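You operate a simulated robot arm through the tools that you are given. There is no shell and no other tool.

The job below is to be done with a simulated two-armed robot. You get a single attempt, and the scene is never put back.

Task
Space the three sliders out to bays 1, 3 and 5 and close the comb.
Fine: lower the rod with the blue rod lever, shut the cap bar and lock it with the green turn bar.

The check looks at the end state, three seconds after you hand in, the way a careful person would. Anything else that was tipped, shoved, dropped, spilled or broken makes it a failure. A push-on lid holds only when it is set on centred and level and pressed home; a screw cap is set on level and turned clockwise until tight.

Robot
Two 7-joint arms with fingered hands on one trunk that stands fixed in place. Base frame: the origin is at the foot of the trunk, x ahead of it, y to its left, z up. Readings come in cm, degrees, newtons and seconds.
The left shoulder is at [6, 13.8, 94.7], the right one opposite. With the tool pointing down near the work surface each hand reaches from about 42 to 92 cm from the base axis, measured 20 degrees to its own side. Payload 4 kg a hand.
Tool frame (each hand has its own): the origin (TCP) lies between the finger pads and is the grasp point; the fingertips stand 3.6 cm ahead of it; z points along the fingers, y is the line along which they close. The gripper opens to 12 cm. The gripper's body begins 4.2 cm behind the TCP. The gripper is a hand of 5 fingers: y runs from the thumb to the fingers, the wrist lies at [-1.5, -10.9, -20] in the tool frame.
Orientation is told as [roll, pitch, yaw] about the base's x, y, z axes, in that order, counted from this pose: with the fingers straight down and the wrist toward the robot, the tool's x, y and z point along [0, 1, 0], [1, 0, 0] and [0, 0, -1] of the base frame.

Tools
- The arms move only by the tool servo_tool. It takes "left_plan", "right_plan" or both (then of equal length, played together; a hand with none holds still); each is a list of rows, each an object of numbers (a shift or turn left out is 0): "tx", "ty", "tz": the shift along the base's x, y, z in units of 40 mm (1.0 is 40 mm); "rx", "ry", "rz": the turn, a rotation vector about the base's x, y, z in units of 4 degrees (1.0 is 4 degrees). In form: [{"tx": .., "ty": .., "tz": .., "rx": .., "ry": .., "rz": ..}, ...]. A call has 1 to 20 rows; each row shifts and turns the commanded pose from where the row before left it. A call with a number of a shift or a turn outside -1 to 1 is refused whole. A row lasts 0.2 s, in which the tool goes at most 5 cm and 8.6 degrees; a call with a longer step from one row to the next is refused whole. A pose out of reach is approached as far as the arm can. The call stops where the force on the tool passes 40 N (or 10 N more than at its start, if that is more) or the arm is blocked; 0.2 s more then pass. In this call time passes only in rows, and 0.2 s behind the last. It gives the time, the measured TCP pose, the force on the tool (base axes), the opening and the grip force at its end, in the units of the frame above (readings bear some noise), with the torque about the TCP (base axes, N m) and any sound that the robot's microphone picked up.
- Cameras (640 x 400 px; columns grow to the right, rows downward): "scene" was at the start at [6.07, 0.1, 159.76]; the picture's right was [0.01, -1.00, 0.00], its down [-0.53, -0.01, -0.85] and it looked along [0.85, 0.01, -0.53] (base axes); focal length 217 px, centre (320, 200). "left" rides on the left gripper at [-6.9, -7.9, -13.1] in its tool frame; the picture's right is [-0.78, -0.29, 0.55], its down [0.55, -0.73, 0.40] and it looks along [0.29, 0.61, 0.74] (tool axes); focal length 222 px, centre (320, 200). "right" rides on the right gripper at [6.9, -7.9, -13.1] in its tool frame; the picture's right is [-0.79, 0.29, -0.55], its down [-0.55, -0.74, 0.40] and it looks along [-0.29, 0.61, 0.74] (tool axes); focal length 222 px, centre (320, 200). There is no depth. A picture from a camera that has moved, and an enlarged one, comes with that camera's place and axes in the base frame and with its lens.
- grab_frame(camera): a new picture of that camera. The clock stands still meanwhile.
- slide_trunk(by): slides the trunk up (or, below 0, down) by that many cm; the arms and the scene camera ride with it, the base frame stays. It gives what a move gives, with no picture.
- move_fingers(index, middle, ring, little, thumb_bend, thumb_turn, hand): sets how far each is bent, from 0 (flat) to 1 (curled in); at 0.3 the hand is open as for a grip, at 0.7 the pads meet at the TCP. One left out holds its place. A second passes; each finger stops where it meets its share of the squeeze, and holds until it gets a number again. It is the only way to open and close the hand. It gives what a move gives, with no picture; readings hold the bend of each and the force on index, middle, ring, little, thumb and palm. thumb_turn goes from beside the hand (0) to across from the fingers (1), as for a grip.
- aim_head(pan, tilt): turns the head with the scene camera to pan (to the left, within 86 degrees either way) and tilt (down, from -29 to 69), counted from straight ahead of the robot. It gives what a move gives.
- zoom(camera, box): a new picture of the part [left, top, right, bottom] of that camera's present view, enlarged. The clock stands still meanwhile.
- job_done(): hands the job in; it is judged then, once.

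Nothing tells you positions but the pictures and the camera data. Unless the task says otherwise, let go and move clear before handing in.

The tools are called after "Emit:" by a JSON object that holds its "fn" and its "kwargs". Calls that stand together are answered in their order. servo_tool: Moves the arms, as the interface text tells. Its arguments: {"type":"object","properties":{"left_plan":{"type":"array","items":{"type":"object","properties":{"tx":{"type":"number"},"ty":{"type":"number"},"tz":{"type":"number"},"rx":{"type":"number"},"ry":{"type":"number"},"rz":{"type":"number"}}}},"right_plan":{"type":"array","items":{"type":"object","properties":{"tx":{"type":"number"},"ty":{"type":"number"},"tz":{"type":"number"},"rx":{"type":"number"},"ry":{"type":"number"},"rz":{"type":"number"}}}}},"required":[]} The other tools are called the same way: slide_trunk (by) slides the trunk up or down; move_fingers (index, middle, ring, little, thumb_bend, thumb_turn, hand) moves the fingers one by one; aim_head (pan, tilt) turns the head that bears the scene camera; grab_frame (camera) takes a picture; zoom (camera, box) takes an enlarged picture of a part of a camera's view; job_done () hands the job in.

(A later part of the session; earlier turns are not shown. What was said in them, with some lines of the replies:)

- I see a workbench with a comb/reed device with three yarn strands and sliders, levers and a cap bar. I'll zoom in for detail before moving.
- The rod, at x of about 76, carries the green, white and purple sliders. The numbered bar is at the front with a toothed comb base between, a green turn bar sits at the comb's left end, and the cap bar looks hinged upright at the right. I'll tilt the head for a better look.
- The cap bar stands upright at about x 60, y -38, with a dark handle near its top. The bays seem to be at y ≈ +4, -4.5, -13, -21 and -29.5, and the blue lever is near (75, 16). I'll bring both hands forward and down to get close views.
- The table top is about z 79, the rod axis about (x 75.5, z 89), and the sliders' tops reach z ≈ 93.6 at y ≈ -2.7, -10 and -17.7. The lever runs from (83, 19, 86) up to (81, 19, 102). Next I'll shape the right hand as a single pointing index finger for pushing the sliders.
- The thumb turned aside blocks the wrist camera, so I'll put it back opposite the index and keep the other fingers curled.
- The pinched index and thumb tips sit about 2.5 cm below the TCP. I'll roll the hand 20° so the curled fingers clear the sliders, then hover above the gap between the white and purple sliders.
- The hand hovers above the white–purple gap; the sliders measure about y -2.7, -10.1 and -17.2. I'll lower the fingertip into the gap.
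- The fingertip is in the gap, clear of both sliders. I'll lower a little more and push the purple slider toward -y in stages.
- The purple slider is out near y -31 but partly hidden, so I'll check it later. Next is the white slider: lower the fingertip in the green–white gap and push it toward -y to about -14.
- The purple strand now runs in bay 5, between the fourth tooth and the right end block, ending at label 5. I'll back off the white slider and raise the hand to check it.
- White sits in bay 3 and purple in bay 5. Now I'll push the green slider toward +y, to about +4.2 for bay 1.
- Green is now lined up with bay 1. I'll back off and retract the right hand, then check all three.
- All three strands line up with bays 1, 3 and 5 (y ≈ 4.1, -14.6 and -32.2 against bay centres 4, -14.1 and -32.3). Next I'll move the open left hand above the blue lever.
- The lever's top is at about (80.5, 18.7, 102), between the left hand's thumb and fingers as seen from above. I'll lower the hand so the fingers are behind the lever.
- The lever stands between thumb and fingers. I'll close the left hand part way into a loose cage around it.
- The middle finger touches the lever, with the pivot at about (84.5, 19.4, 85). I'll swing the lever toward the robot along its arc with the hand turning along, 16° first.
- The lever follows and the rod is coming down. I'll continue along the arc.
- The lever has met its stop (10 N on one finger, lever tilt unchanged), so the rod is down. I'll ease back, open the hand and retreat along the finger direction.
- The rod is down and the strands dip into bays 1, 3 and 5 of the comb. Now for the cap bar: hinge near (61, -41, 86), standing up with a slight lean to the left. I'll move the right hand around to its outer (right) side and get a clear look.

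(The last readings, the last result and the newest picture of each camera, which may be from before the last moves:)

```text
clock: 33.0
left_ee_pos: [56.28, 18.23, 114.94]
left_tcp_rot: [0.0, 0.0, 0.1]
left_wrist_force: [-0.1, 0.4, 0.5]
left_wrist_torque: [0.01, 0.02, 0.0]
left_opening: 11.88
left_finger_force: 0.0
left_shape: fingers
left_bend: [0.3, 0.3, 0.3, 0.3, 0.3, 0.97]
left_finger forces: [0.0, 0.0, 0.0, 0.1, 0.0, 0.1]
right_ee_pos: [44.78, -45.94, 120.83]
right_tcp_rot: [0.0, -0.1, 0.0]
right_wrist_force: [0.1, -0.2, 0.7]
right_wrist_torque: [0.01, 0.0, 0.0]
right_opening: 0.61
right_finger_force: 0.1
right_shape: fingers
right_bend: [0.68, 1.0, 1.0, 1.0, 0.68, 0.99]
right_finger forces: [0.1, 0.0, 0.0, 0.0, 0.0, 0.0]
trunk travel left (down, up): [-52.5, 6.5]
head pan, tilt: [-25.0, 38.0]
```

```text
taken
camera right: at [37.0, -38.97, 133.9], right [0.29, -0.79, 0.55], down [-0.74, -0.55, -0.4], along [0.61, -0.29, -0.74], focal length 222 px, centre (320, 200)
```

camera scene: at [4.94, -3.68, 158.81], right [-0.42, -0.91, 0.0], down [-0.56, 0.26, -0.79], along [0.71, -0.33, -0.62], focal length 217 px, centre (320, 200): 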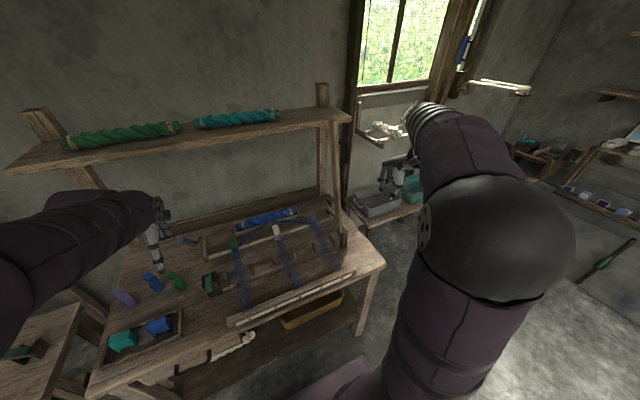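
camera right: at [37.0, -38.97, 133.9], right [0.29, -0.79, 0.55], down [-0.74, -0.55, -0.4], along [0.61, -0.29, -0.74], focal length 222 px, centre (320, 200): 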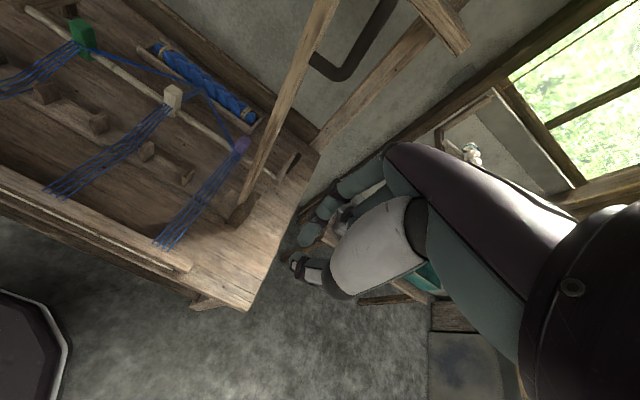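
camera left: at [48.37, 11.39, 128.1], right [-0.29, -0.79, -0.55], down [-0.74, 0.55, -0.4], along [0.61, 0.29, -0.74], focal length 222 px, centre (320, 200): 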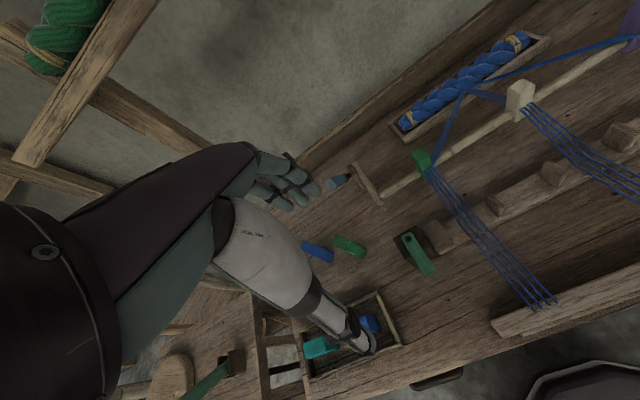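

Emit:
{"fn": "zoom", "kwargs": {"camera": "scene", "box": [280, 80, 400, 260]}}

Emit:
{"fn": "zoom", "kwargs": {"camera": "right", "box": [180, 0, 460, 240]}}

Emit:
{"fn": "grab_frame", "kwargs": {"camera": "left"}}

```text
2.22 times, centred on (340, 170) of scene
camera zoom: at [4.94, -3.68, 158.81], right [-0.42, -0.91, 0.0], down [-0.56, 0.26, -0.79], along [0.71, -0.33, -0.62], focal length 483 px, centre (276, 267)
```

zoom: 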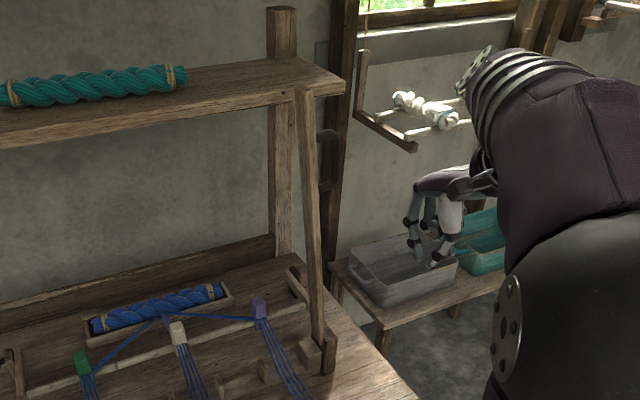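

```text
1.67 times, centred on (320, 120) of right
camera zoom: at [37.0, -38.97, 133.9], right [0.29, -0.79, 0.55], down [-0.74, -0.55, -0.4], along [0.61, -0.29, -0.74], focal length 370 px, centre (320, 333)
```

zoom: 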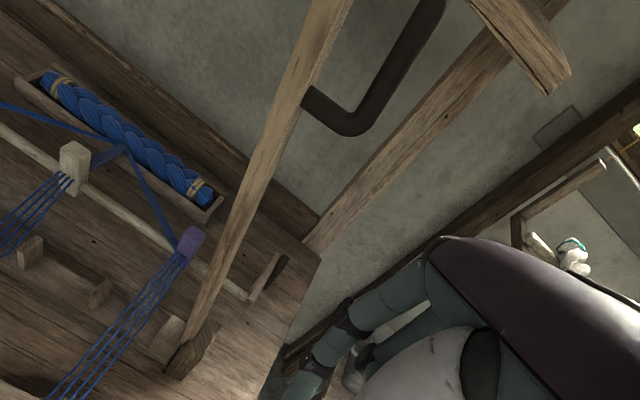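

```text
taken
camera left: at [48.48, 11.36, 128.07], right [-0.29, -0.78, -0.55], down [-0.73, 0.55, -0.4], along [0.61, 0.29, -0.74], focal length 222 px, centre (320, 200)
```

left: 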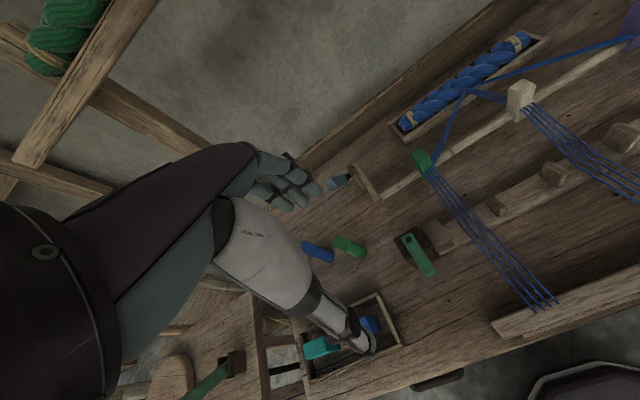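

The cap bar leans about 8° to the left with its right face at y ≈ -38; the handle begins at z ≈ 122. I'll roll the right hand 40° and come in on the bar's right side below the handle.

Emit:
{"fn": "servo_tool", "kwargs": {"right_plan": [{"ty": -0.05, "tz": -0.17, "rx": 1}, {"ty": -0.05, "tz": -0.17, "rx": 1}, {"ty": -0.05, "tz": -0.17, "rx": 1}, {"ty": -0.05, "tz": -0.17, "rx": 1}, {"ty": -0.05, "tz": -0.17, "rx": 1}, {"ty": -0.05, "tz": -0.17, "rx": 1}, {"ty": -0.05, "tz": -0.17, "rx": 1}, {"ty": -0.05, "tz": -0.17, "rx": 1}, {"ty": -0.05, "tz": -0.17, "rx": 1}, {"ty": -0.05, "tz": -0.17, "rx": 1}, {"tx": 0.9}, {"tx": 0.9}, {"tx": 0.9}]}}

Emit:
{"fn": "grab_frame", "kwargs": {"camera": "right"}}

Emit:
{"fn": "grab_frame", "kwargs": {"camera": "scene"}}

```text
clock: 35.8
left_ee_pos: [56.44, 18.27, 114.94]
left_tcp_rot: [-0.1, 0.1, 0.0]
left_wrist_force: [-0.1, 0.3, -0.6]
left_wrist_torque: [0.0, 0.01, 0.01]
left_opening: 11.9
left_finger_force: 0.1
left_shape: fingers
left_bend: [0.3, 0.3, 0.3, 0.3, 0.3, 0.97]
left_finger forces: [0.0, 0.0, 0.0, 0.1, 0.0, 0.0]
right_ee_pos: [55.64, -47.86, 114.04]
right_tcp_rot: [40.0, 0.1, -0.1]
right_wrist_force: [-1.0, 0.4, 0.2]
right_wrist_torque: [-0.01, -0.01, 0.04]
right_opening: 0.65
right_finger_force: 0.0
right_shape: fingers
right_bend: [0.68, 1.0, 1.0, 1.0, 0.68, 0.99]
right_finger forces: [0.1, 0.0, 0.0, 0.1, 0.1, 0.0]
trunk travel left (down, up): [-52.5, 6.5]
head pan, tilt: [-25.0, 38.0]
```

```text
taken
camera right: at [47.74, -50.97, 128.67], right [0.29, -0.95, -0.09], down [-0.74, -0.16, -0.66], along [0.61, 0.25, -0.75], focal length 222 px, centre (320, 200)
```

right: 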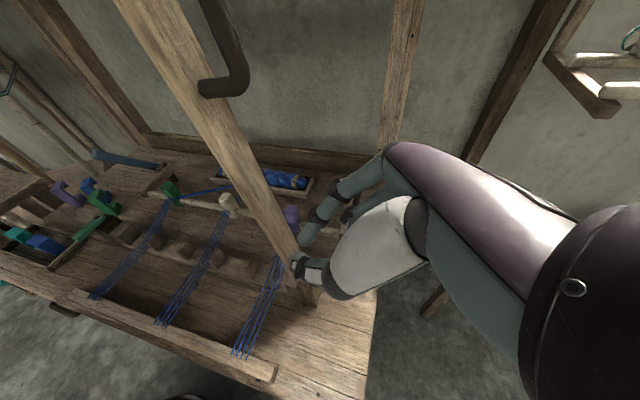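

```text
taken
camera scene: at [5.06, -3.71, 158.81], right [-0.42, -0.91, 0.0], down [-0.56, 0.26, -0.79], along [0.71, -0.33, -0.62], focal length 217 px, centre (320, 200)
```

scene: 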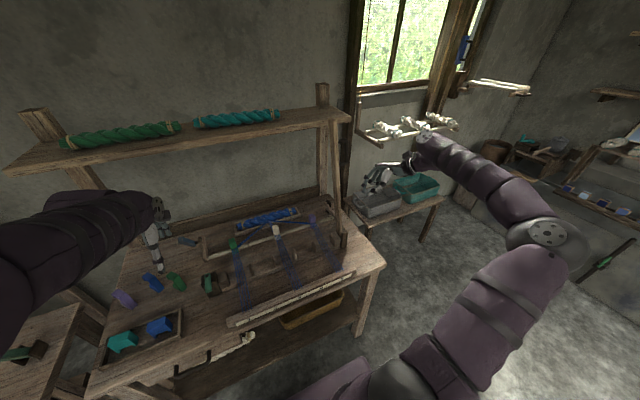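

The hand is on the outer side of the cap bar with the fingertip below the handle. I'll move to the bar's x and begin pushing it over gently.

Emit:
{"fn": "servo_tool", "kwargs": {"right_plan": [{"tx": 0.9}, {"tx": 0.9, "ty": 0.3}, {"ty": 0.8, "tz": -0.1}, {"ty": 0.525, "tz": -0.12}, {"ty": 0.458, "tz": -0.06, "rx": -0.5}, {"ty": 0.458, "tz": -0.06, "rx": -0.5}]}}

Emit:
{"fn": "grab_frame", "kwargs": {"camera": "right"}}

Emit:
{"fn": "grab_frame", "kwargs": {"camera": "scene"}}

```text
clock: 37.2
left_ee_pos: [56.52, 18.33, 114.98]
left_tcp_rot: [0.0, -0.1, 0.0]
left_wrist_force: [0.6, 0.5, -1.5]
left_wrist_torque: [-0.01, 0.0, -0.01]
left_opening: 11.93
left_finger_force: 0.1
left_shape: fingers
left_bend: [0.3, 0.3, 0.3, 0.3, 0.3, 0.97]
left_finger forces: [0.1, 0.0, 0.1, 0.1, 0.0, 0.1]
right_ee_pos: [62.77, -37.62, 112.81]
right_tcp_rot: [36.0, 0.0, 0.0]
right_wrist_force: [0.1, 0.3, -0.1]
right_wrist_torque: [0.02, 0.01, -0.01]
right_opening: 0.58
right_finger_force: 0.3
right_shape: fingers
right_bend: [0.68, 1.0, 1.0, 1.0, 0.68, 0.99]
right_finger forces: [0.1, 0.0, 0.0, 0.0, 0.0, 0.0]
trunk travel left (down, up): [-52.5, 6.5]
head pan, tilt: [-25.0, 38.0]
```

```text
taken
camera right: at [54.94, -39.64, 127.54], right [0.29, -0.96, -0.02], down [-0.73, -0.21, -0.64], along [0.61, 0.2, -0.76], focal length 222 px, centre (320, 200)
```

right: 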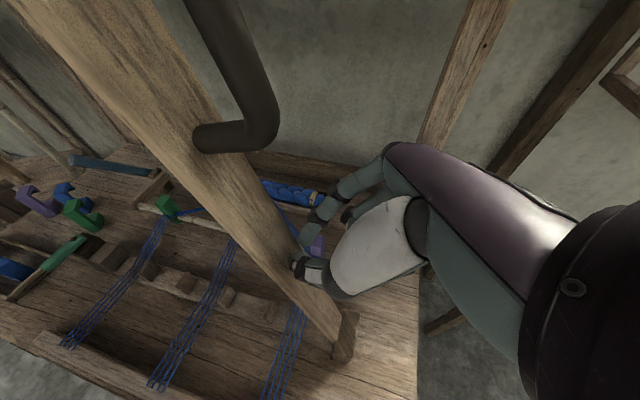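

```text
taken
camera scene: at [4.94, -3.63, 158.81], right [-0.42, -0.91, 0.0], down [-0.56, 0.26, -0.79], along [0.71, -0.33, -0.62], focal length 217 px, centre (320, 200)
```

scene: 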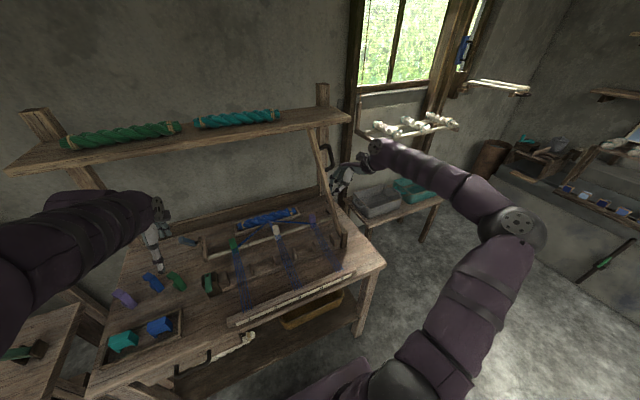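

Emit:
{"fn": "servo_tool", "kwargs": {"right_plan": [{"ty": 0.506, "tz": -0.175, "rx": -0.625}, {"ty": 0.506, "tz": -0.175, "rx": -0.625}, {"ty": 0.506, "tz": -0.175, "rx": -0.625}, {"ty": 0.506, "tz": -0.175, "rx": -0.625}]}}

Emit:
{"fn": "grab_frame", "kwargs": {"camera": "right"}}

Emit:
{"fn": "grab_frame", "kwargs": {"camera": "scene"}}

```text
clock: 38.2
left_ee_pos: [56.37, 18.41, 115.02]
left_tcp_rot: [0.0, 0.0, 0.0]
left_wrist_force: [0.3, 0.9, 0.8]
left_wrist_torque: [0.04, 0.02, 0.03]
left_opening: 11.89
left_finger_force: 0.2
left_shape: fingers
left_bend: [0.3, 0.3, 0.3, 0.3, 0.3, 0.97]
left_finger forces: [0.0, 0.0, 0.0, 0.0, 0.0, 0.0]
right_ee_pos: [62.8, -29.47, 110.08]
right_tcp_rot: [26.0, -0.1, -0.1]
right_wrist_force: [-0.1, -0.4, -0.1]
right_wrist_torque: [0.02, -0.02, 0.01]
right_opening: 0.6
right_finger_force: 0.0
right_shape: fingers
right_bend: [0.68, 1.0, 1.0, 1.0, 0.68, 0.99]
right_finger forces: [0.1, 0.0, 0.0, 0.0, 0.1, 0.0]
trunk travel left (down, up): [-52.5, 6.5]
head pan, tilt: [-25.0, 38.0]
```

```text
taken
camera right: at [54.92, -28.96, 124.89], right [0.29, -0.95, 0.15], down [-0.74, -0.32, -0.6], along [0.61, 0.06, -0.79], focal length 222 px, centre (320, 200)
```

right: 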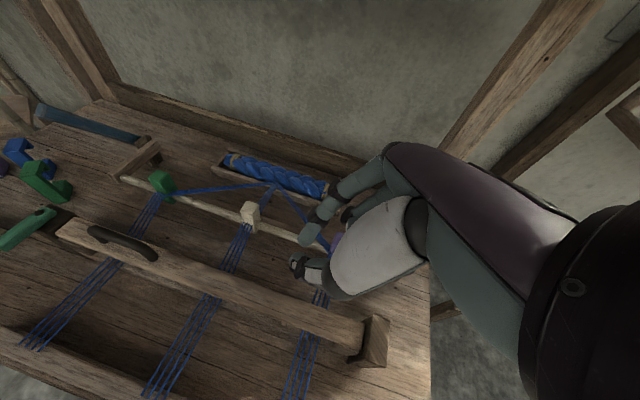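

```text
taken
camera scene: at [4.94, -3.63, 158.81], right [-0.42, -0.91, 0.0], down [-0.56, 0.26, -0.79], along [0.71, -0.33, -0.62], focal length 217 px, centre (320, 200)
```

scene: 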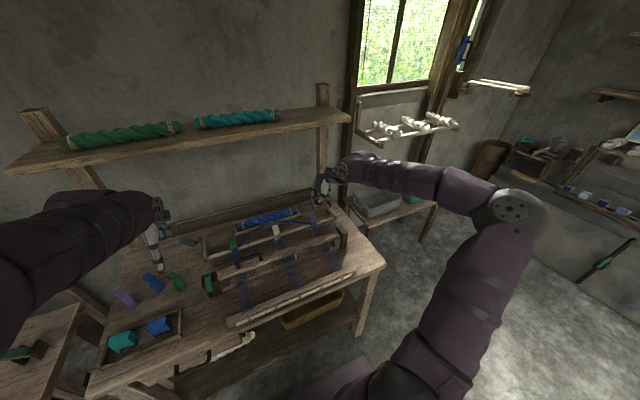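

The cap swung down on its own weight. I'll check whether it is fully seated.

Emit:
{"fn": "zoom", "kwargs": {"camera": "scene", "box": [190, 190, 370, 310]}}

Emit:
{"fn": "zoom", "kwargs": {"camera": "right", "box": [0, 130, 400, 400]}}

Emit:
{"fn": "zoom", "kwargs": {"camera": "left", "box": [360, 100, 640, 320]}}

```text
3.33 times, centred on (280, 250) of scene
camera zoom: at [4.94, -3.63, 158.81], right [-0.42, -0.91, 0.0], down [-0.56, 0.26, -0.79], along [0.71, -0.33, -0.62], focal length 724 px, centre (453, 33)
```

zoom: 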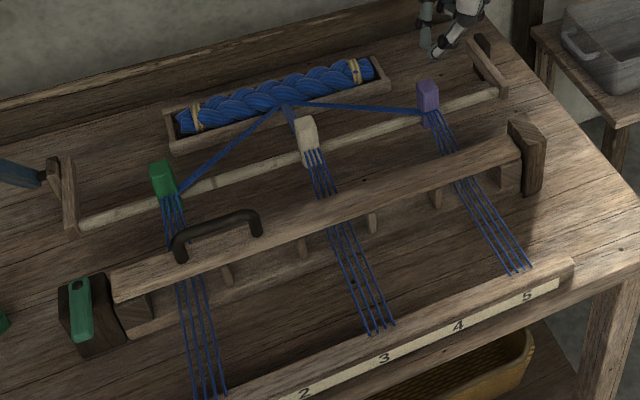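

```text
1.48 times, centred on (200, 265) of right
camera zoom: at [54.92, -28.96, 124.89], right [0.29, -0.95, 0.15], down [-0.74, -0.32, -0.6], along [0.61, 0.06, -0.79], focal length 329 px, centre (498, 104)
```

zoom: 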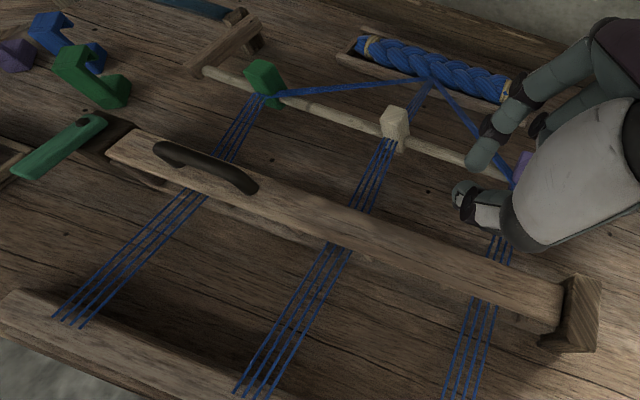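

```text
1.82 times, centred on (500, 210) of left
camera zoom: at [48.48, 11.4, 128.06], right [-0.29, -0.78, -0.55], down [-0.73, 0.55, -0.4], along [0.61, 0.29, -0.74], focal length 404 px, centre (-7, 182)
```

zoom: 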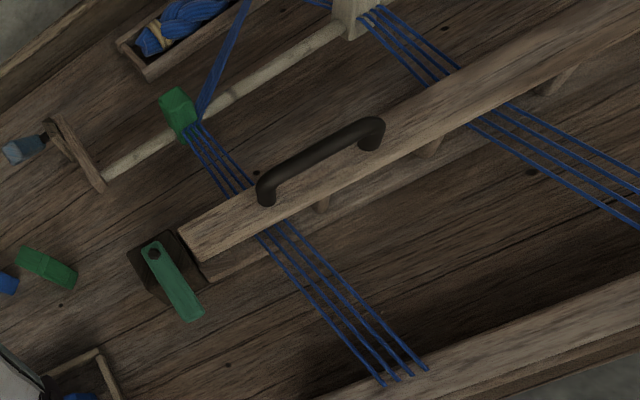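

The cap looks closed, with its top at z ≈ 87.6 and its left end at y ≈ 11. I'll press it lightly with the right fingertip to be sure it is seated before locking.

Emit:
{"fn": "servo_tool", "kwargs": {"right_plan": [{"ty": 0.696, "tz": -0.3, "rx": -0.929}, {"ty": 0.696, "tz": -0.3, "rx": -0.929}, {"ty": 0.696, "tz": -0.3, "rx": -0.929}, {"ty": 0.696, "tz": -0.3, "rx": -0.929}, {"ty": 0.696, "tz": -0.35, "rx": -0.929}, {"ty": 0.696, "tz": -0.4, "rx": -0.929}, {"ty": 0.696, "tz": -0.4, "rx": -0.929}, {"tz": -0.9}, {"tz": -0.9, "tx": -0.1}]}}

Emit:
{"fn": "grab_frame", "kwargs": {"camera": "right"}}

```text
clock: 40.2
left_ee_pos: [56.2, 18.24, 115.03]
left_tcp_rot: [0.0, 0.0, 0.0]
left_wrist_force: [0.0, -0.4, -0.1]
left_wrist_torque: [-0.03, 0.02, 0.02]
left_opening: 11.9
left_finger_force: 0.0
left_shape: fingers
left_bend: [0.3, 0.3, 0.3, 0.3, 0.3, 0.97]
left_finger forces: [0.0, 0.1, 0.0, 0.0, 0.1, 0.1]
right_ee_pos: [61.18, -16.76, 91.77]
right_tcp_rot: [0.0, -0.4, 0.0]
right_wrist_force: [2.7, -0.9, 11.1]
right_wrist_torque: [0.12, -0.2, -0.03]
right_opening: 0.47
right_finger_force: 4.9
right_shape: fingers
right_bend: [0.68, 1.0, 1.0, 1.0, 0.68, 0.99]
right_finger forces: [10.3, 0.0, 0.0, 0.0, 0.4, 0.1]
right hand out of reach, approached as far as the arm can: row 6, 7
trunk travel left (down, up): [-52.5, 6.5]
head pan, tilt: [-25.0, 38.0]
```

```text
taken
camera right: at [53.17, -9.8, 104.91], right [0.29, -0.78, 0.55], down [-0.73, -0.55, -0.4], along [0.62, -0.29, -0.73], focal length 222 px, centre (320, 200)
```

right: 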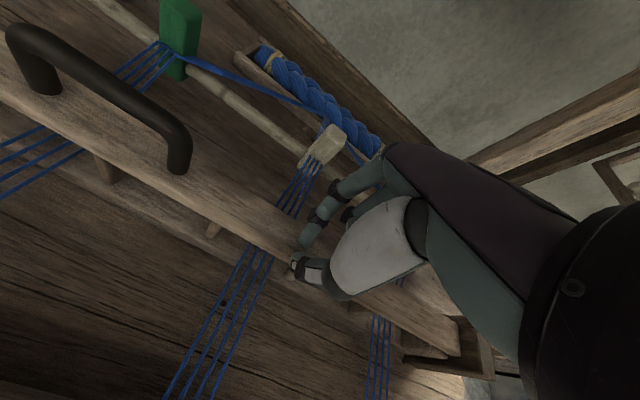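

The cap is firm under an 11 N press, so it's seated. I'll lift the right hand away to the side, then shape the left hand as a pointer for the green turn bar.

Emit:
{"fn": "servo_tool", "kwargs": {"right_plan": [{"tz": 0.8}, {"tz": 0.9}, {"tz": 0.9, "ty": -0.3}, {"tz": 0.8, "ty": -0.6, "tx": -0.4}, {"tz": 0.6, "ty": -0.8, "tx": -0.5}, {"ty": -0.9, "tx": -0.5, "tz": 0.3}, {"ty": -0.9, "tx": -0.5}, {"ty": -0.9, "tx": -0.5}]}}

Emit:
{"fn": "move_fingers", "kwargs": {"hand": "left", "index": 0.68, "middle": 1, "ring": 1, "little": 1, "thumb_bend": 0.68, "thumb_turn": 0.97}}

Emit:
{"fn": "aim_head", "kwargs": {"pan": 5, "tilt": 48}}

Emit:
{"fn": "grab_frame", "kwargs": {"camera": "scene"}}

Emit:
{"fn": "grab_frame", "kwargs": {"camera": "left"}}

Emit:
{"fn": "zoom", "kwargs": {"camera": "left", "box": [350, 200, 500, 310]}}

```text
clock: 42.0
left_ee_pos: [56.22, 18.19, 114.98]
left_tcp_rot: [0.0, 0.0, -0.1]
left_wrist_force: [-0.7, 0.4, 0.6]
left_wrist_torque: [-0.03, -0.01, 0.01]
left_opening: 11.9
left_finger_force: 0.1
left_shape: fingers
left_bend: [0.3, 0.3, 0.3, 0.3, 0.3, 0.97]
left_finger forces: [0.0, 0.0, 0.1, 0.0, 0.1, 0.1]
right_ee_pos: [51.46, -34.47, 108.89]
right_tcp_rot: [0.0, -0.2, 0.2]
right_wrist_force: [0.6, -0.2, -0.1]
right_wrist_torque: [-0.01, 0.03, -0.01]
right_opening: 0.62
right_finger_force: 0.0
right_shape: fingers
right_bend: [0.68, 1.0, 1.0, 1.0, 0.68, 0.99]
right_finger forces: [0.0, 0.0, 0.0, 0.1, 0.0, 0.0]
trunk travel left (down, up): [-52.5, 6.5]
head pan, tilt: [-25.0, 38.0]
```

```text
clock: 43.0
left_ee_pos: [56.35, 18.23, 114.99]
left_tcp_rot: [0.0, -0.1, 0.0]
left_wrist_force: [0.3, 0.0, -0.2]
left_wrist_torque: [-0.02, 0.01, 0.0]
left_opening: 0.69
left_finger_force: 0.1
left_shape: fingers
left_bend: [0.68, 1.0, 1.0, 1.0, 0.68, 0.99]
left_finger forces: [0.0, 0.1, 0.0, 0.1, 0.0, 0.1]
right_ee_pos: [51.46, -34.51, 108.95]
right_tcp_rot: [0.0, 0.0, 0.0]
right_wrist_force: [0.0, -0.3, 0.0]
right_wrist_torque: [0.03, -0.02, 0.01]
right_opening: 0.62
right_finger_force: 0.1
right_shape: fingers
right_bend: [0.68, 1.0, 1.0, 1.0, 0.68, 0.99]
right_finger forces: [0.0, 0.1, 0.0, 0.0, 0.0, 0.0]
trunk travel left (down, up): [-52.5, 6.5]
head pan, tilt: [-25.0, 38.0]
```

```text
clock: 43.9
left_ee_pos: [56.26, 18.26, 115.03]
left_tcp_rot: [-0.1, 0.0, 0.0]
left_wrist_force: [-0.3, -0.1, 0.7]
left_wrist_torque: [0.03, 0.0, 0.02]
left_opening: 0.69
left_finger_force: 0.1
left_shape: fingers
left_bend: [0.68, 1.0, 1.0, 1.0, 0.68, 0.99]
left_finger forces: [0.1, 0.1, 0.0, 0.0, 0.1, 0.0]
right_ee_pos: [51.51, -34.68, 108.7]
right_tcp_rot: [0.0, 0.0, 0.0]
right_wrist_force: [-0.1, -0.6, 0.4]
right_wrist_torque: [-0.01, 0.01, 0.0]
right_opening: 0.64
right_finger_force: 0.0
right_shape: fingers
right_bend: [0.68, 1.0, 1.0, 1.0, 0.68, 0.99]
right_finger forces: [0.0, 0.0, 0.0, 0.1, 0.1, 0.0]
trunk travel left (down, up): [-52.5, 6.5]
head pan, tilt: [5.0, 48.0]
```

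```text
taken
camera scene: at [4.96, 0.65, 157.37], right [0.09, -1.0, 0.0], down [-0.74, -0.06, -0.67], along [0.67, 0.06, -0.74], focal length 217 px, centre (320, 200)
```

scene: 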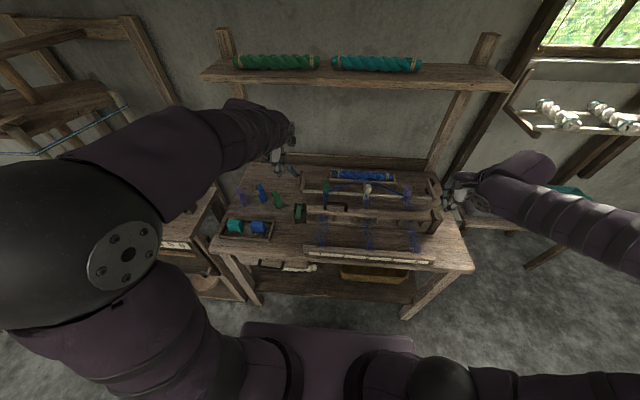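

```text
taken
camera left: at [48.48, 11.37, 128.07], right [-0.29, -0.78, -0.55], down [-0.73, 0.55, -0.4], along [0.61, 0.29, -0.74], focal length 222 px, centre (320, 200)
```

left: 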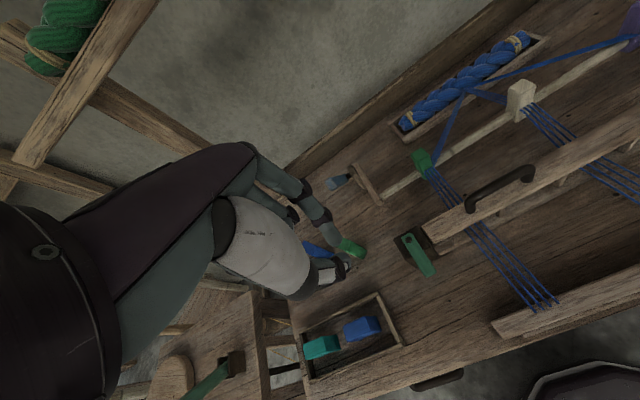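

```text
3.64 times, centred on (425, 255) of left
camera zoom: at [48.48, 11.37, 128.07], right [-0.29, -0.78, -0.55], down [-0.73, 0.55, -0.4], along [0.61, 0.29, -0.74], focal length 808 px, centre (-62, 0)
```

zoom: 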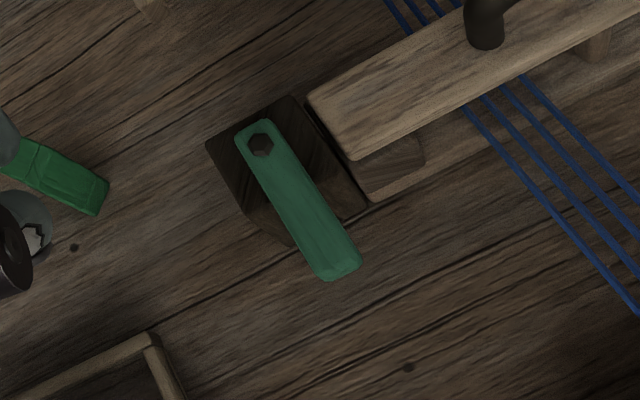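

Emit:
{"fn": "zoom", "kwargs": {"camera": "scene", "box": [280, 190, 360, 240]}}

Emit:
{"fn": "zoom", "kwargs": {"camera": "scene", "box": [280, 170, 460, 270]}}

Emit:
{"fn": "zoom", "kwargs": {"camera": "right", "box": [0, 0, 320, 200]}}

```text
8.00 times, centred on (320, 215) of scene
camera zoom: at [4.96, 0.65, 157.37], right [0.09, -1.0, 0.0], down [-0.74, -0.06, -0.67], along [0.67, 0.06, -0.74], focal length 1738 px, centre (320, 80)
```

zoom: 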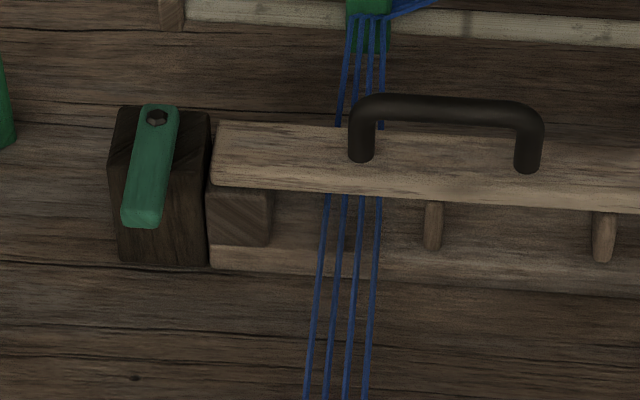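

```text
3.56 times, centred on (370, 220) of scene
camera zoom: at [4.96, 0.65, 157.37], right [0.09, -1.0, 0.0], down [-0.74, -0.06, -0.67], along [0.67, 0.06, -0.74], focal length 772 px, centre (142, 129)
```

zoom: 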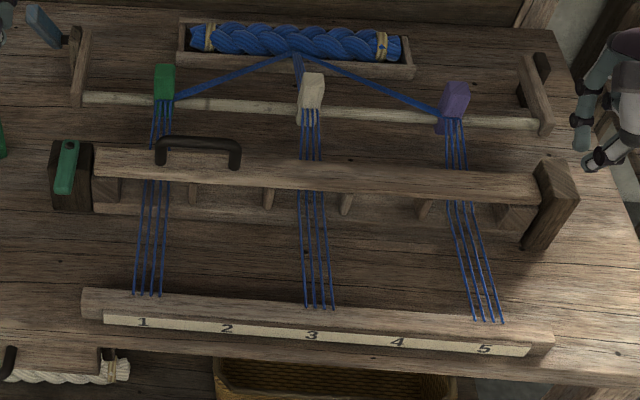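

```text
2.00 times, centred on (160, 100) of right
camera zoom: at [43.55, -27.62, 121.99], right [0.29, -0.78, 0.55], down [-0.74, -0.55, -0.4], along [0.61, -0.29, -0.74], focal length 444 px, centre (640, 400)
```

zoom: 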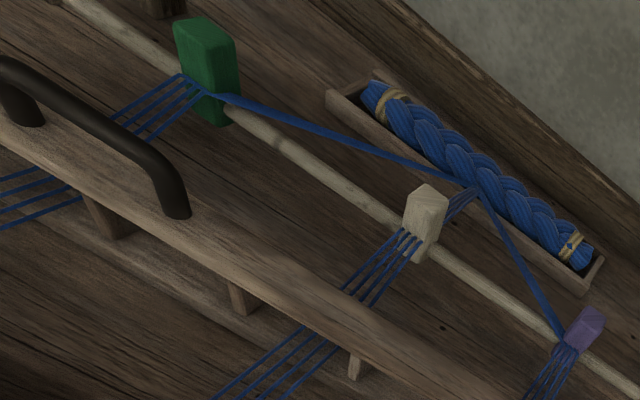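

The cap lies flat on the end block and all three strand groups pass under it in bays 1, 3 and 5. The green bar pivots at (62.5, 14.2) and points toward the robot, so it must swing to -y over the cap end. I'll lower the left fingertip beside its +y side.

Emit:
{"fn": "servo_tool", "kwargs": {"left_plan": [{"tx": 0.12, "ty": 0.2, "tz": -0.9}, {"tz": -0.95}, {"tz": -0.95}, {"tz": -0.95}, {"tz": -0.95}]}}

Emit:
{"fn": "grab_frame", "kwargs": {"camera": "left"}}

Emit:
{"fn": "zoom", "kwargs": {"camera": "scene", "box": [260, 170, 360, 240]}}

Emit:
{"fn": "zoom", "kwargs": {"camera": "right", "box": [0, 0, 200, 130]}}

```text
clock: 45.1
left_ee_pos: [56.62, 18.88, 96.19]
left_tcp_rot: [0.1, 0.0, 0.0]
left_wrist_force: [0.1, -0.1, 0.7]
left_wrist_torque: [0.02, -0.01, 0.01]
left_opening: 0.67
left_finger_force: 0.1
left_shape: fingers
left_bend: [0.68, 1.0, 1.0, 1.0, 0.68, 0.99]
left_finger forces: [0.0, 0.0, 0.1, 0.0, 0.0, 0.0]
right_ee_pos: [51.53, -34.51, 108.8]
right_tcp_rot: [0.0, 0.0, 0.0]
right_wrist_force: [-0.7, 0.8, 0.4]
right_wrist_torque: [0.01, -0.01, 0.0]
right_opening: 0.62
right_finger_force: 0.0
right_shape: fingers
right_bend: [0.68, 1.0, 1.0, 1.0, 0.68, 0.99]
right_finger forces: [0.0, 0.0, 0.0, 0.0, 0.0, 0.0]
trunk travel left (down, up): [-52.5, 6.5]
head pan, tilt: [5.0, 48.0]
```

```text
taken
camera left: at [48.76, 12.01, 109.21], right [-0.29, -0.79, -0.55], down [-0.74, 0.55, -0.4], along [0.61, 0.29, -0.74], focal length 222 px, centre (320, 200)
```

left: 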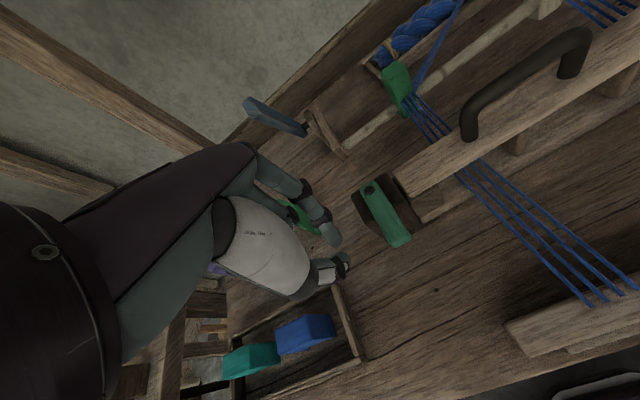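

```text
5.71 times, centred on (310, 205) of scene
camera zoom: at [5.04, 0.67, 157.37], right [0.09, -1.0, 0.0], down [-0.74, -0.06, -0.67], along [0.67, 0.06, -0.74], focal length 1241 px, centre (377, 171)
```

zoom: 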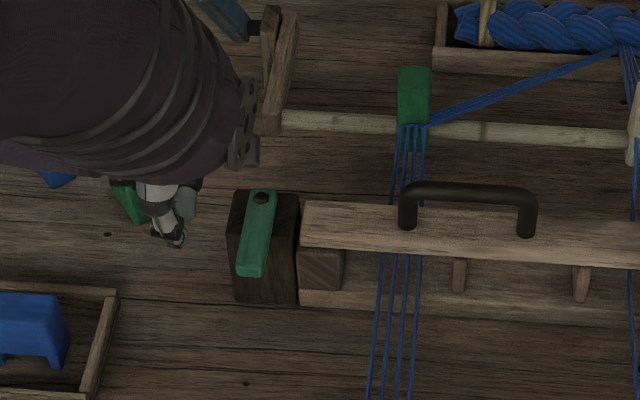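

```text
3.08 times, centred on (100, 65) of right
camera zoom: at [43.61, -27.6, 121.97], right [0.29, -0.78, 0.55], down [-0.74, -0.55, -0.4], along [0.61, -0.29, -0.74], focal length 684 px, centre (997, 615)
```

zoom: 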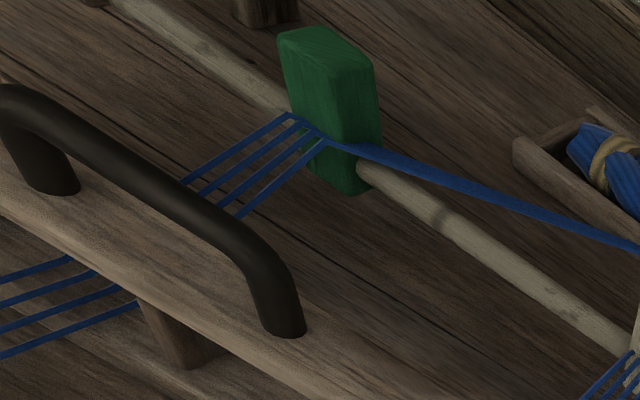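

Emit:
{"fn": "servo_tool", "kwargs": {"left_plan": [{"tz": -0.6}, {"tz": -0.6}, {"ty": -0.4, "tx": 0.03}, {"ty": -0.3}, {"ty": -0.3}, {"ty": -0.24, "tx": 0.06}]}}

Emit:
{"fn": "grab_frame", "kwargs": {"camera": "left"}}

Emit:
{"fn": "zoom", "kwargs": {"camera": "scene", "box": [260, 170, 360, 240]}}

```text
clock: 46.5
left_ee_pos: [57.21, 14.04, 91.34]
left_tcp_rot: [0.0, 0.0, 0.0]
left_wrist_force: [-0.7, 0.7, -0.3]
left_wrist_torque: [-0.01, 0.01, 0.02]
left_opening: 0.53
left_finger_force: 0.1
left_shape: fingers
left_bend: [0.69, 1.0, 1.0, 1.0, 0.68, 0.99]
left_finger forces: [1.1, 0.0, 0.0, 0.0, 0.1, 0.0]
right_ee_pos: [51.55, -34.59, 108.89]
right_tcp_rot: [0.0, 0.0, 0.0]
right_wrist_force: [-0.5, -0.2, -0.5]
right_wrist_torque: [0.0, -0.03, -0.02]
right_opening: 0.63
right_finger_force: 0.1
right_shape: fingers
right_bend: [0.68, 1.0, 1.0, 1.0, 0.68, 0.99]
right_finger forces: [0.1, 0.0, 0.0, 0.0, 0.1, 0.1]
trunk travel left (down, up): [-52.5, 6.5]
head pan, tilt: [5.0, 48.0]
```

```text
taken
camera left: at [49.33, 7.12, 104.45], right [-0.29, -0.78, -0.55], down [-0.73, 0.55, -0.4], along [0.61, 0.29, -0.74], focal length 222 px, centre (320, 200)
```

left: 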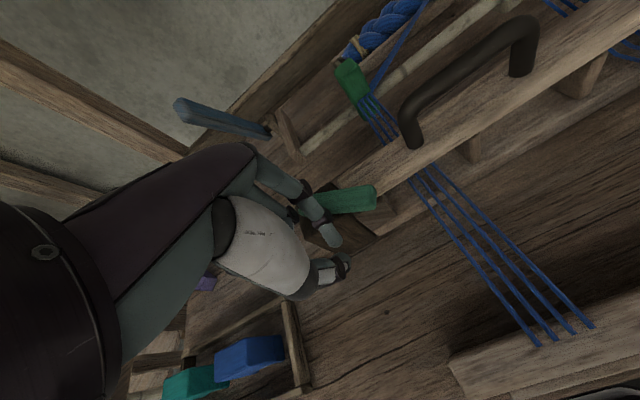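

```text
5.71 times, centred on (310, 205) of scene
camera zoom: at [4.95, 0.65, 157.37], right [0.09, -1.0, 0.0], down [-0.74, -0.06, -0.67], along [0.67, 0.06, -0.74], focal length 1241 px, centre (377, 171)
```

zoom: 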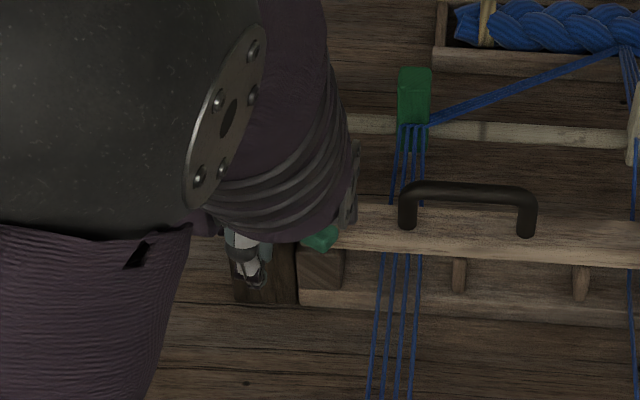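

The green bar has swung about 65° and its tip is over the cap. I'll raise slightly to clear the cap top and finish the swing to 90°.

Emit:
{"fn": "servo_tool", "kwargs": {"left_plan": [{"tz": 0.2}, {"tx": 0.15, "ty": -0.4}, {"tx": 0.15, "ty": -0.4}, {"tx": 0.2, "ty": -0.1}, {"tx": 0.2, "ty": -0.1}, {"tx": 0.17, "ty": -0.07}]}}

Emit:
{"fn": "grab_frame", "kwargs": {"camera": "left"}}

Emit:
{"fn": "zoom", "kwargs": {"camera": "scene", "box": [260, 170, 360, 240]}}

Emit:
{"fn": "grab_frame", "kwargs": {"camera": "right"}}

```text
clock: 47.9
left_ee_pos: [60.41, 9.8, 92.26]
left_tcp_rot: [0.0, 0.1, 0.0]
left_wrist_force: [-10.7, 3.6, 9.5]
left_wrist_torque: [0.03, 0.22, -0.03]
left_opening: 0.02
left_finger_force: 7.7
left_shape: fingers
left_bend: [0.71, 1.0, 1.0, 1.0, 0.67, 0.99]
left_finger forces: [16.1, 0.0, 0.0, 0.0, 0.0, 0.0]
right_ee_pos: [51.33, -34.55, 109.0]
right_tcp_rot: [0.0, -0.1, 0.0]
right_wrist_force: [0.5, -0.2, 0.2]
right_wrist_torque: [-0.03, -0.02, -0.01]
right_opening: 0.64
right_finger_force: 0.1
right_shape: fingers
right_bend: [0.68, 1.0, 1.0, 1.0, 0.68, 0.99]
right_finger forces: [0.1, 0.0, 0.1, 0.1, 0.0, 0.1]
trunk travel left (down, up): [-52.5, 6.5]
head pan, tilt: [5.0, 48.0]
```

```text
taken
camera left: at [52.56, 2.79, 105.38], right [-0.29, -0.78, -0.55], down [-0.73, 0.55, -0.4], along [0.61, 0.29, -0.74], focal length 222 px, centre (320, 200)
```

left: 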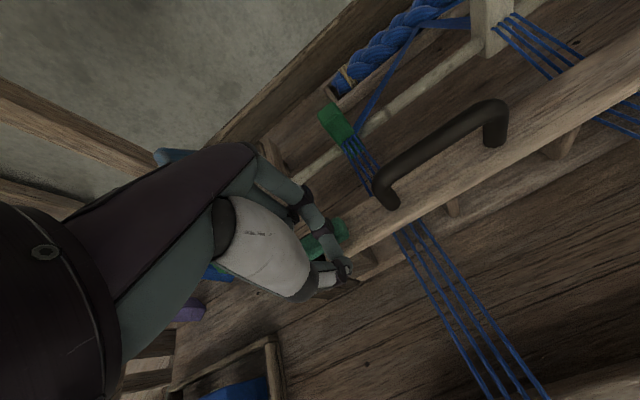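

```text
5.71 times, centred on (310, 205) of scene
camera zoom: at [4.76, 0.69, 157.39], right [0.09, -1.0, 0.0], down [-0.74, -0.06, -0.67], along [0.67, 0.06, -0.74], focal length 1241 px, centre (377, 171)
```

zoom: 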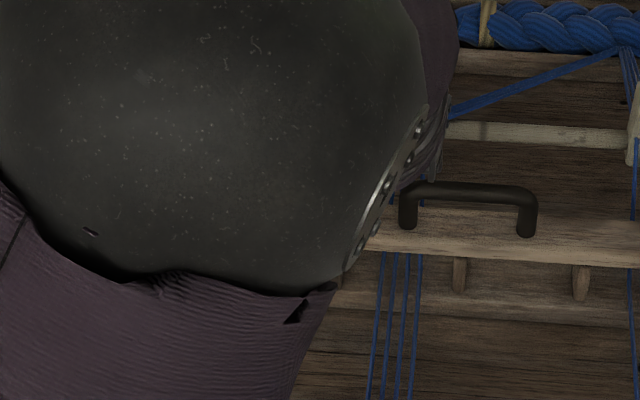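

```text
taken
camera right: at [43.4, -27.58, 122.06], right [0.29, -0.78, 0.55], down [-0.73, -0.55, -0.4], along [0.61, -0.29, -0.74], focal length 222 px, centre (320, 200)
```

right: 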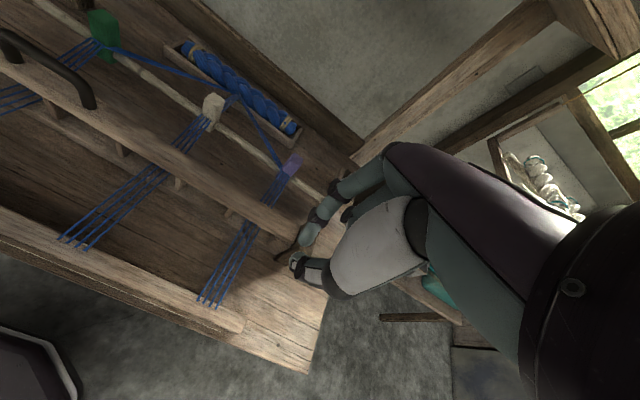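

I meet 10 N resistance, which could be the bar's stop or the cap's edge. I'll back off and lift to look.

Emit:
{"fn": "servo_tool", "kwargs": {"left_plan": [{"tx": -0.4}, {"tx": -0.3, "tz": 0.5}, {"tz": 0.9, "ty": 0.2}, {"tz": 0.9, "ty": 0.5}, {"tz": 0.9, "ty": 0.6}, {"tz": 0.5, "ty": 0.9}]}}

Emit:
{"fn": "grab_frame", "kwargs": {"camera": "left"}}

Emit:
{"fn": "zoom", "kwargs": {"camera": "scene", "box": [260, 170, 360, 240]}}

Emit:
{"fn": "zoom", "kwargs": {"camera": "left", "box": [340, 120, 480, 260]}}

```text
clock: 49.3
left_ee_pos: [57.69, 18.53, 107.01]
left_tcp_rot: [0.0, 0.0, 0.0]
left_wrist_force: [0.0, -0.1, 0.0]
left_wrist_torque: [-0.01, -0.01, 0.05]
left_opening: 0.66
left_finger_force: 0.0
left_shape: fingers
left_bend: [0.68, 1.0, 1.0, 1.0, 0.68, 0.99]
left_finger forces: [0.1, 0.0, 0.0, 0.0, 0.0, 0.1]
right_ee_pos: [51.59, -34.46, 108.79]
right_tcp_rot: [0.0, 0.0, -0.1]
right_wrist_force: [-0.1, -0.3, -0.1]
right_wrist_torque: [0.0, 0.02, 0.0]
right_opening: 0.63
right_finger_force: 0.2
right_shape: fingers
right_bend: [0.68, 1.0, 1.0, 1.0, 0.68, 0.99]
right_finger forces: [0.0, 0.1, 0.0, 0.0, 0.0, 0.1]
trunk travel left (down, up): [-52.5, 6.5]
head pan, tilt: [5.0, 48.0]
```

```text
taken
camera left: at [49.92, 11.67, 120.07], right [-0.29, -0.79, -0.55], down [-0.73, 0.55, -0.4], along [0.61, 0.29, -0.74], focal length 222 px, centre (320, 200)
```

left: 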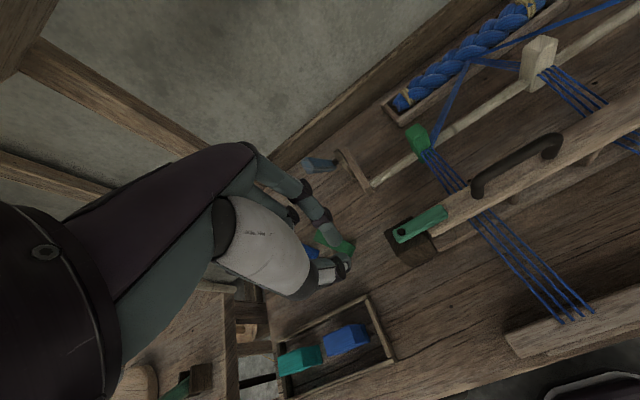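

```text
5.71 times, centred on (310, 205) of scene
camera zoom: at [4.94, 0.78, 157.37], right [0.09, -1.0, 0.0], down [-0.74, -0.07, -0.67], along [0.67, 0.06, -0.74], focal length 1241 px, centre (377, 171)
```

zoom: 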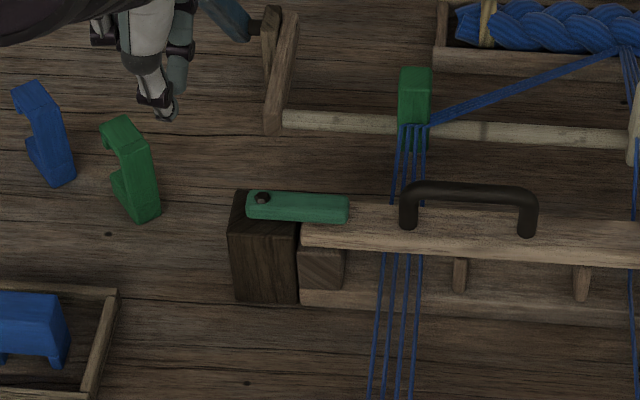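

```text
2.86 times, centred on (410, 190) of left
camera zoom: at [49.92, 11.67, 120.07], right [-0.29, -0.79, -0.55], down [-0.73, 0.55, -0.4], along [0.61, 0.29, -0.74], focal length 635 px, centre (63, 229)
```

zoom: 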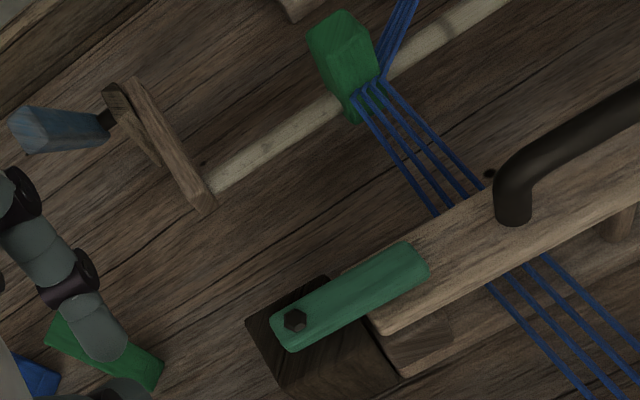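

The green turn bar now lies straight over the cap end. I'll withdraw both hands toward the robot and take a final look.

Emit:
{"fn": "servo_tool", "kwargs": {"left_plan": [{"tz": 0.9}, {"tz": 0.8, "tx": -0.5}, {"tx": -0.9, "tz": 0.5}, {"tx": -0.9, "tz": 0.5}, {"tx": -0.9, "tz": 0.5}], "right_plan": [{"tz": 0.9}, {"tz": 0.8, "tx": -0.4}, {"tx": -0.8, "tz": 0.4}, {"tx": -0.8, "tz": 0.4}, {"tx": -0.8, "tz": 0.4}]}}

Emit:
{"fn": "aim_head", "kwargs": {"pan": -3, "tilt": 44}}

Emit:
{"fn": "grab_frame", "kwargs": {"camera": "scene"}}

Emit:
{"fn": "zoom", "kwargs": {"camera": "scene", "box": [250, 160, 430, 280]}}

Emit:
{"fn": "grab_frame", "kwargs": {"camera": "right"}}

Emit:
{"fn": "grab_frame", "kwargs": {"camera": "left"}}

```text
clock: 50.5
left_ee_pos: [45.01, 18.57, 119.56]
left_tcp_rot: [0.0, -0.2, 0.0]
left_wrist_force: [0.5, -0.4, 0.1]
left_wrist_torque: [0.02, -0.04, 0.0]
left_opening: 0.68
left_finger_force: 0.1
left_shape: fingers
left_bend: [0.68, 1.0, 1.0, 1.0, 0.68, 0.99]
left_finger forces: [0.0, 0.0, 0.1, 0.0, 0.1, 0.0]
right_ee_pos: [40.07, -34.17, 120.71]
right_tcp_rot: [0.0, 0.0, 0.0]
right_wrist_force: [0.0, -0.3, -0.6]
right_wrist_torque: [-0.03, 0.02, 0.0]
right_opening: 0.66
right_finger_force: 0.1
right_shape: fingers
right_bend: [0.68, 1.0, 1.0, 1.0, 0.68, 0.99]
right_finger forces: [0.0, 0.0, 0.0, 0.0, 0.0, 0.0]
trunk travel left (down, up): [-52.5, 6.5]
head pan, tilt: [5.0, 48.0]
```

```text
clock: 51.2
left_ee_pos: [45.07, 18.53, 119.47]
left_tcp_rot: [0.1, 0.1, 0.0]
left_wrist_force: [0.4, 0.1, -0.4]
left_wrist_torque: [-0.05, 0.0, 0.0]
left_opening: 0.63
left_finger_force: 0.0
left_shape: fingers
left_bend: [0.68, 1.0, 1.0, 1.0, 0.68, 0.99]
left_finger forces: [0.0, 0.1, 0.0, 0.1, 0.0, 0.1]
right_ee_pos: [40.45, -34.2, 120.63]
right_tcp_rot: [0.0, 0.0, 0.0]
right_wrist_force: [-0.4, -0.5, 0.1]
right_wrist_torque: [0.0, -0.01, 0.01]
right_opening: 0.63
right_finger_force: 0.1
right_shape: fingers
right_bend: [0.68, 1.0, 1.0, 1.0, 0.68, 0.99]
right_finger forces: [0.1, 0.1, 0.0, 0.0, 0.0, 0.1]
trunk travel left (down, up): [-52.5, 6.5]
head pan, tilt: [-3.0, 44.0]
```

```text
taken
camera scene: at [5.28, -0.45, 157.93], right [-0.05, -1.0, 0.0], down [-0.69, 0.04, -0.72], along [0.72, -0.04, -0.69], focal length 217 px, centre (320, 200)
```

scene: 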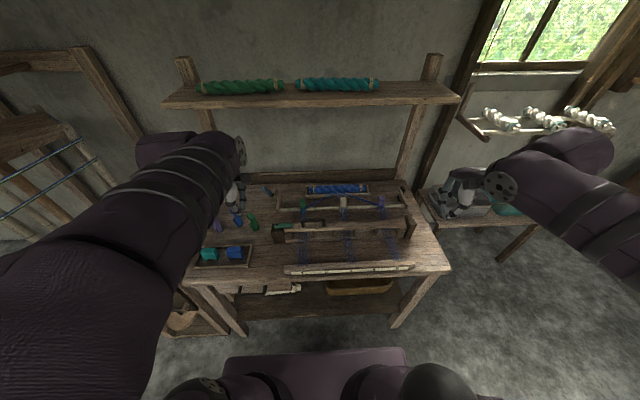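

```text
3.33 times, centred on (340, 220) of scene
camera zoom: at [5.28, -0.45, 157.93], right [-0.05, -1.0, 0.0], down [-0.69, 0.04, -0.72], along [0.72, -0.04, -0.69], focal length 724 px, centre (253, 133)
```

zoom: 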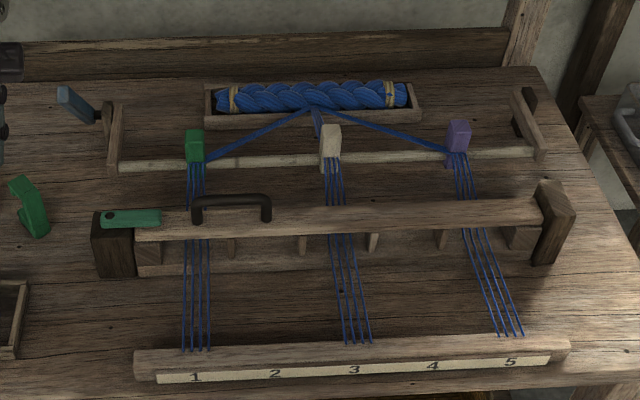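

```text
taken
camera right: at [32.42, -27.21, 133.69], right [0.29, -0.78, 0.55], down [-0.73, -0.55, -0.4], along [0.61, -0.29, -0.74], focal length 222 px, centre (320, 200)
```

right: 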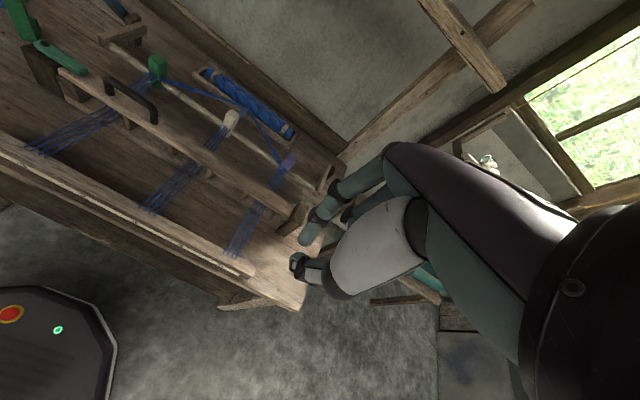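

```text
taken
camera left: at [37.18, 11.65, 132.58], right [-0.29, -0.78, -0.55], down [-0.73, 0.55, -0.4], along [0.61, 0.29, -0.74], focal length 222 px, centre (320, 200)
```

left: 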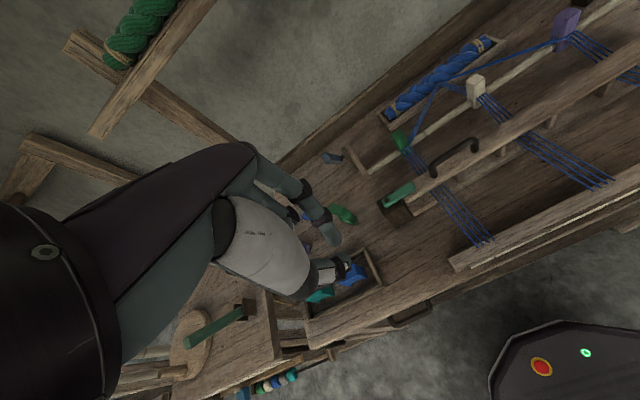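

The three strands sit in bays 1, 3 and 5, the rod is lowered, the cap is shut flat and the green bar lies across its end. Both hands are clear and nothing else has been disturbed, so I'm handing in.

Emit:
{"fn": "job_done", "kwargs": {}}

```text
The job is handed in.
```

The comb is closed: the green, white and purple sliders are in bays 1, 3 and 5. I've handed the job in, but no verdict has come back.

- **Sliders:** all three strand groups pass under the cap in their bays. White sits about half a centimetre off the middle of bay 3, well clear of the teeth.
- **Rod:** I pulled the blue lever until it met its stop, and it stayed down when I let go.
- **Cap bar:** once I tipped it over, it fell shut under its own weight instead of being lowered by hand. A light press on it showed it was seated.
- **Turn bar:** the green bar lies straight across the end of the cap.

In the last pictures both hands were clear and nothing else on the bench looked moved.
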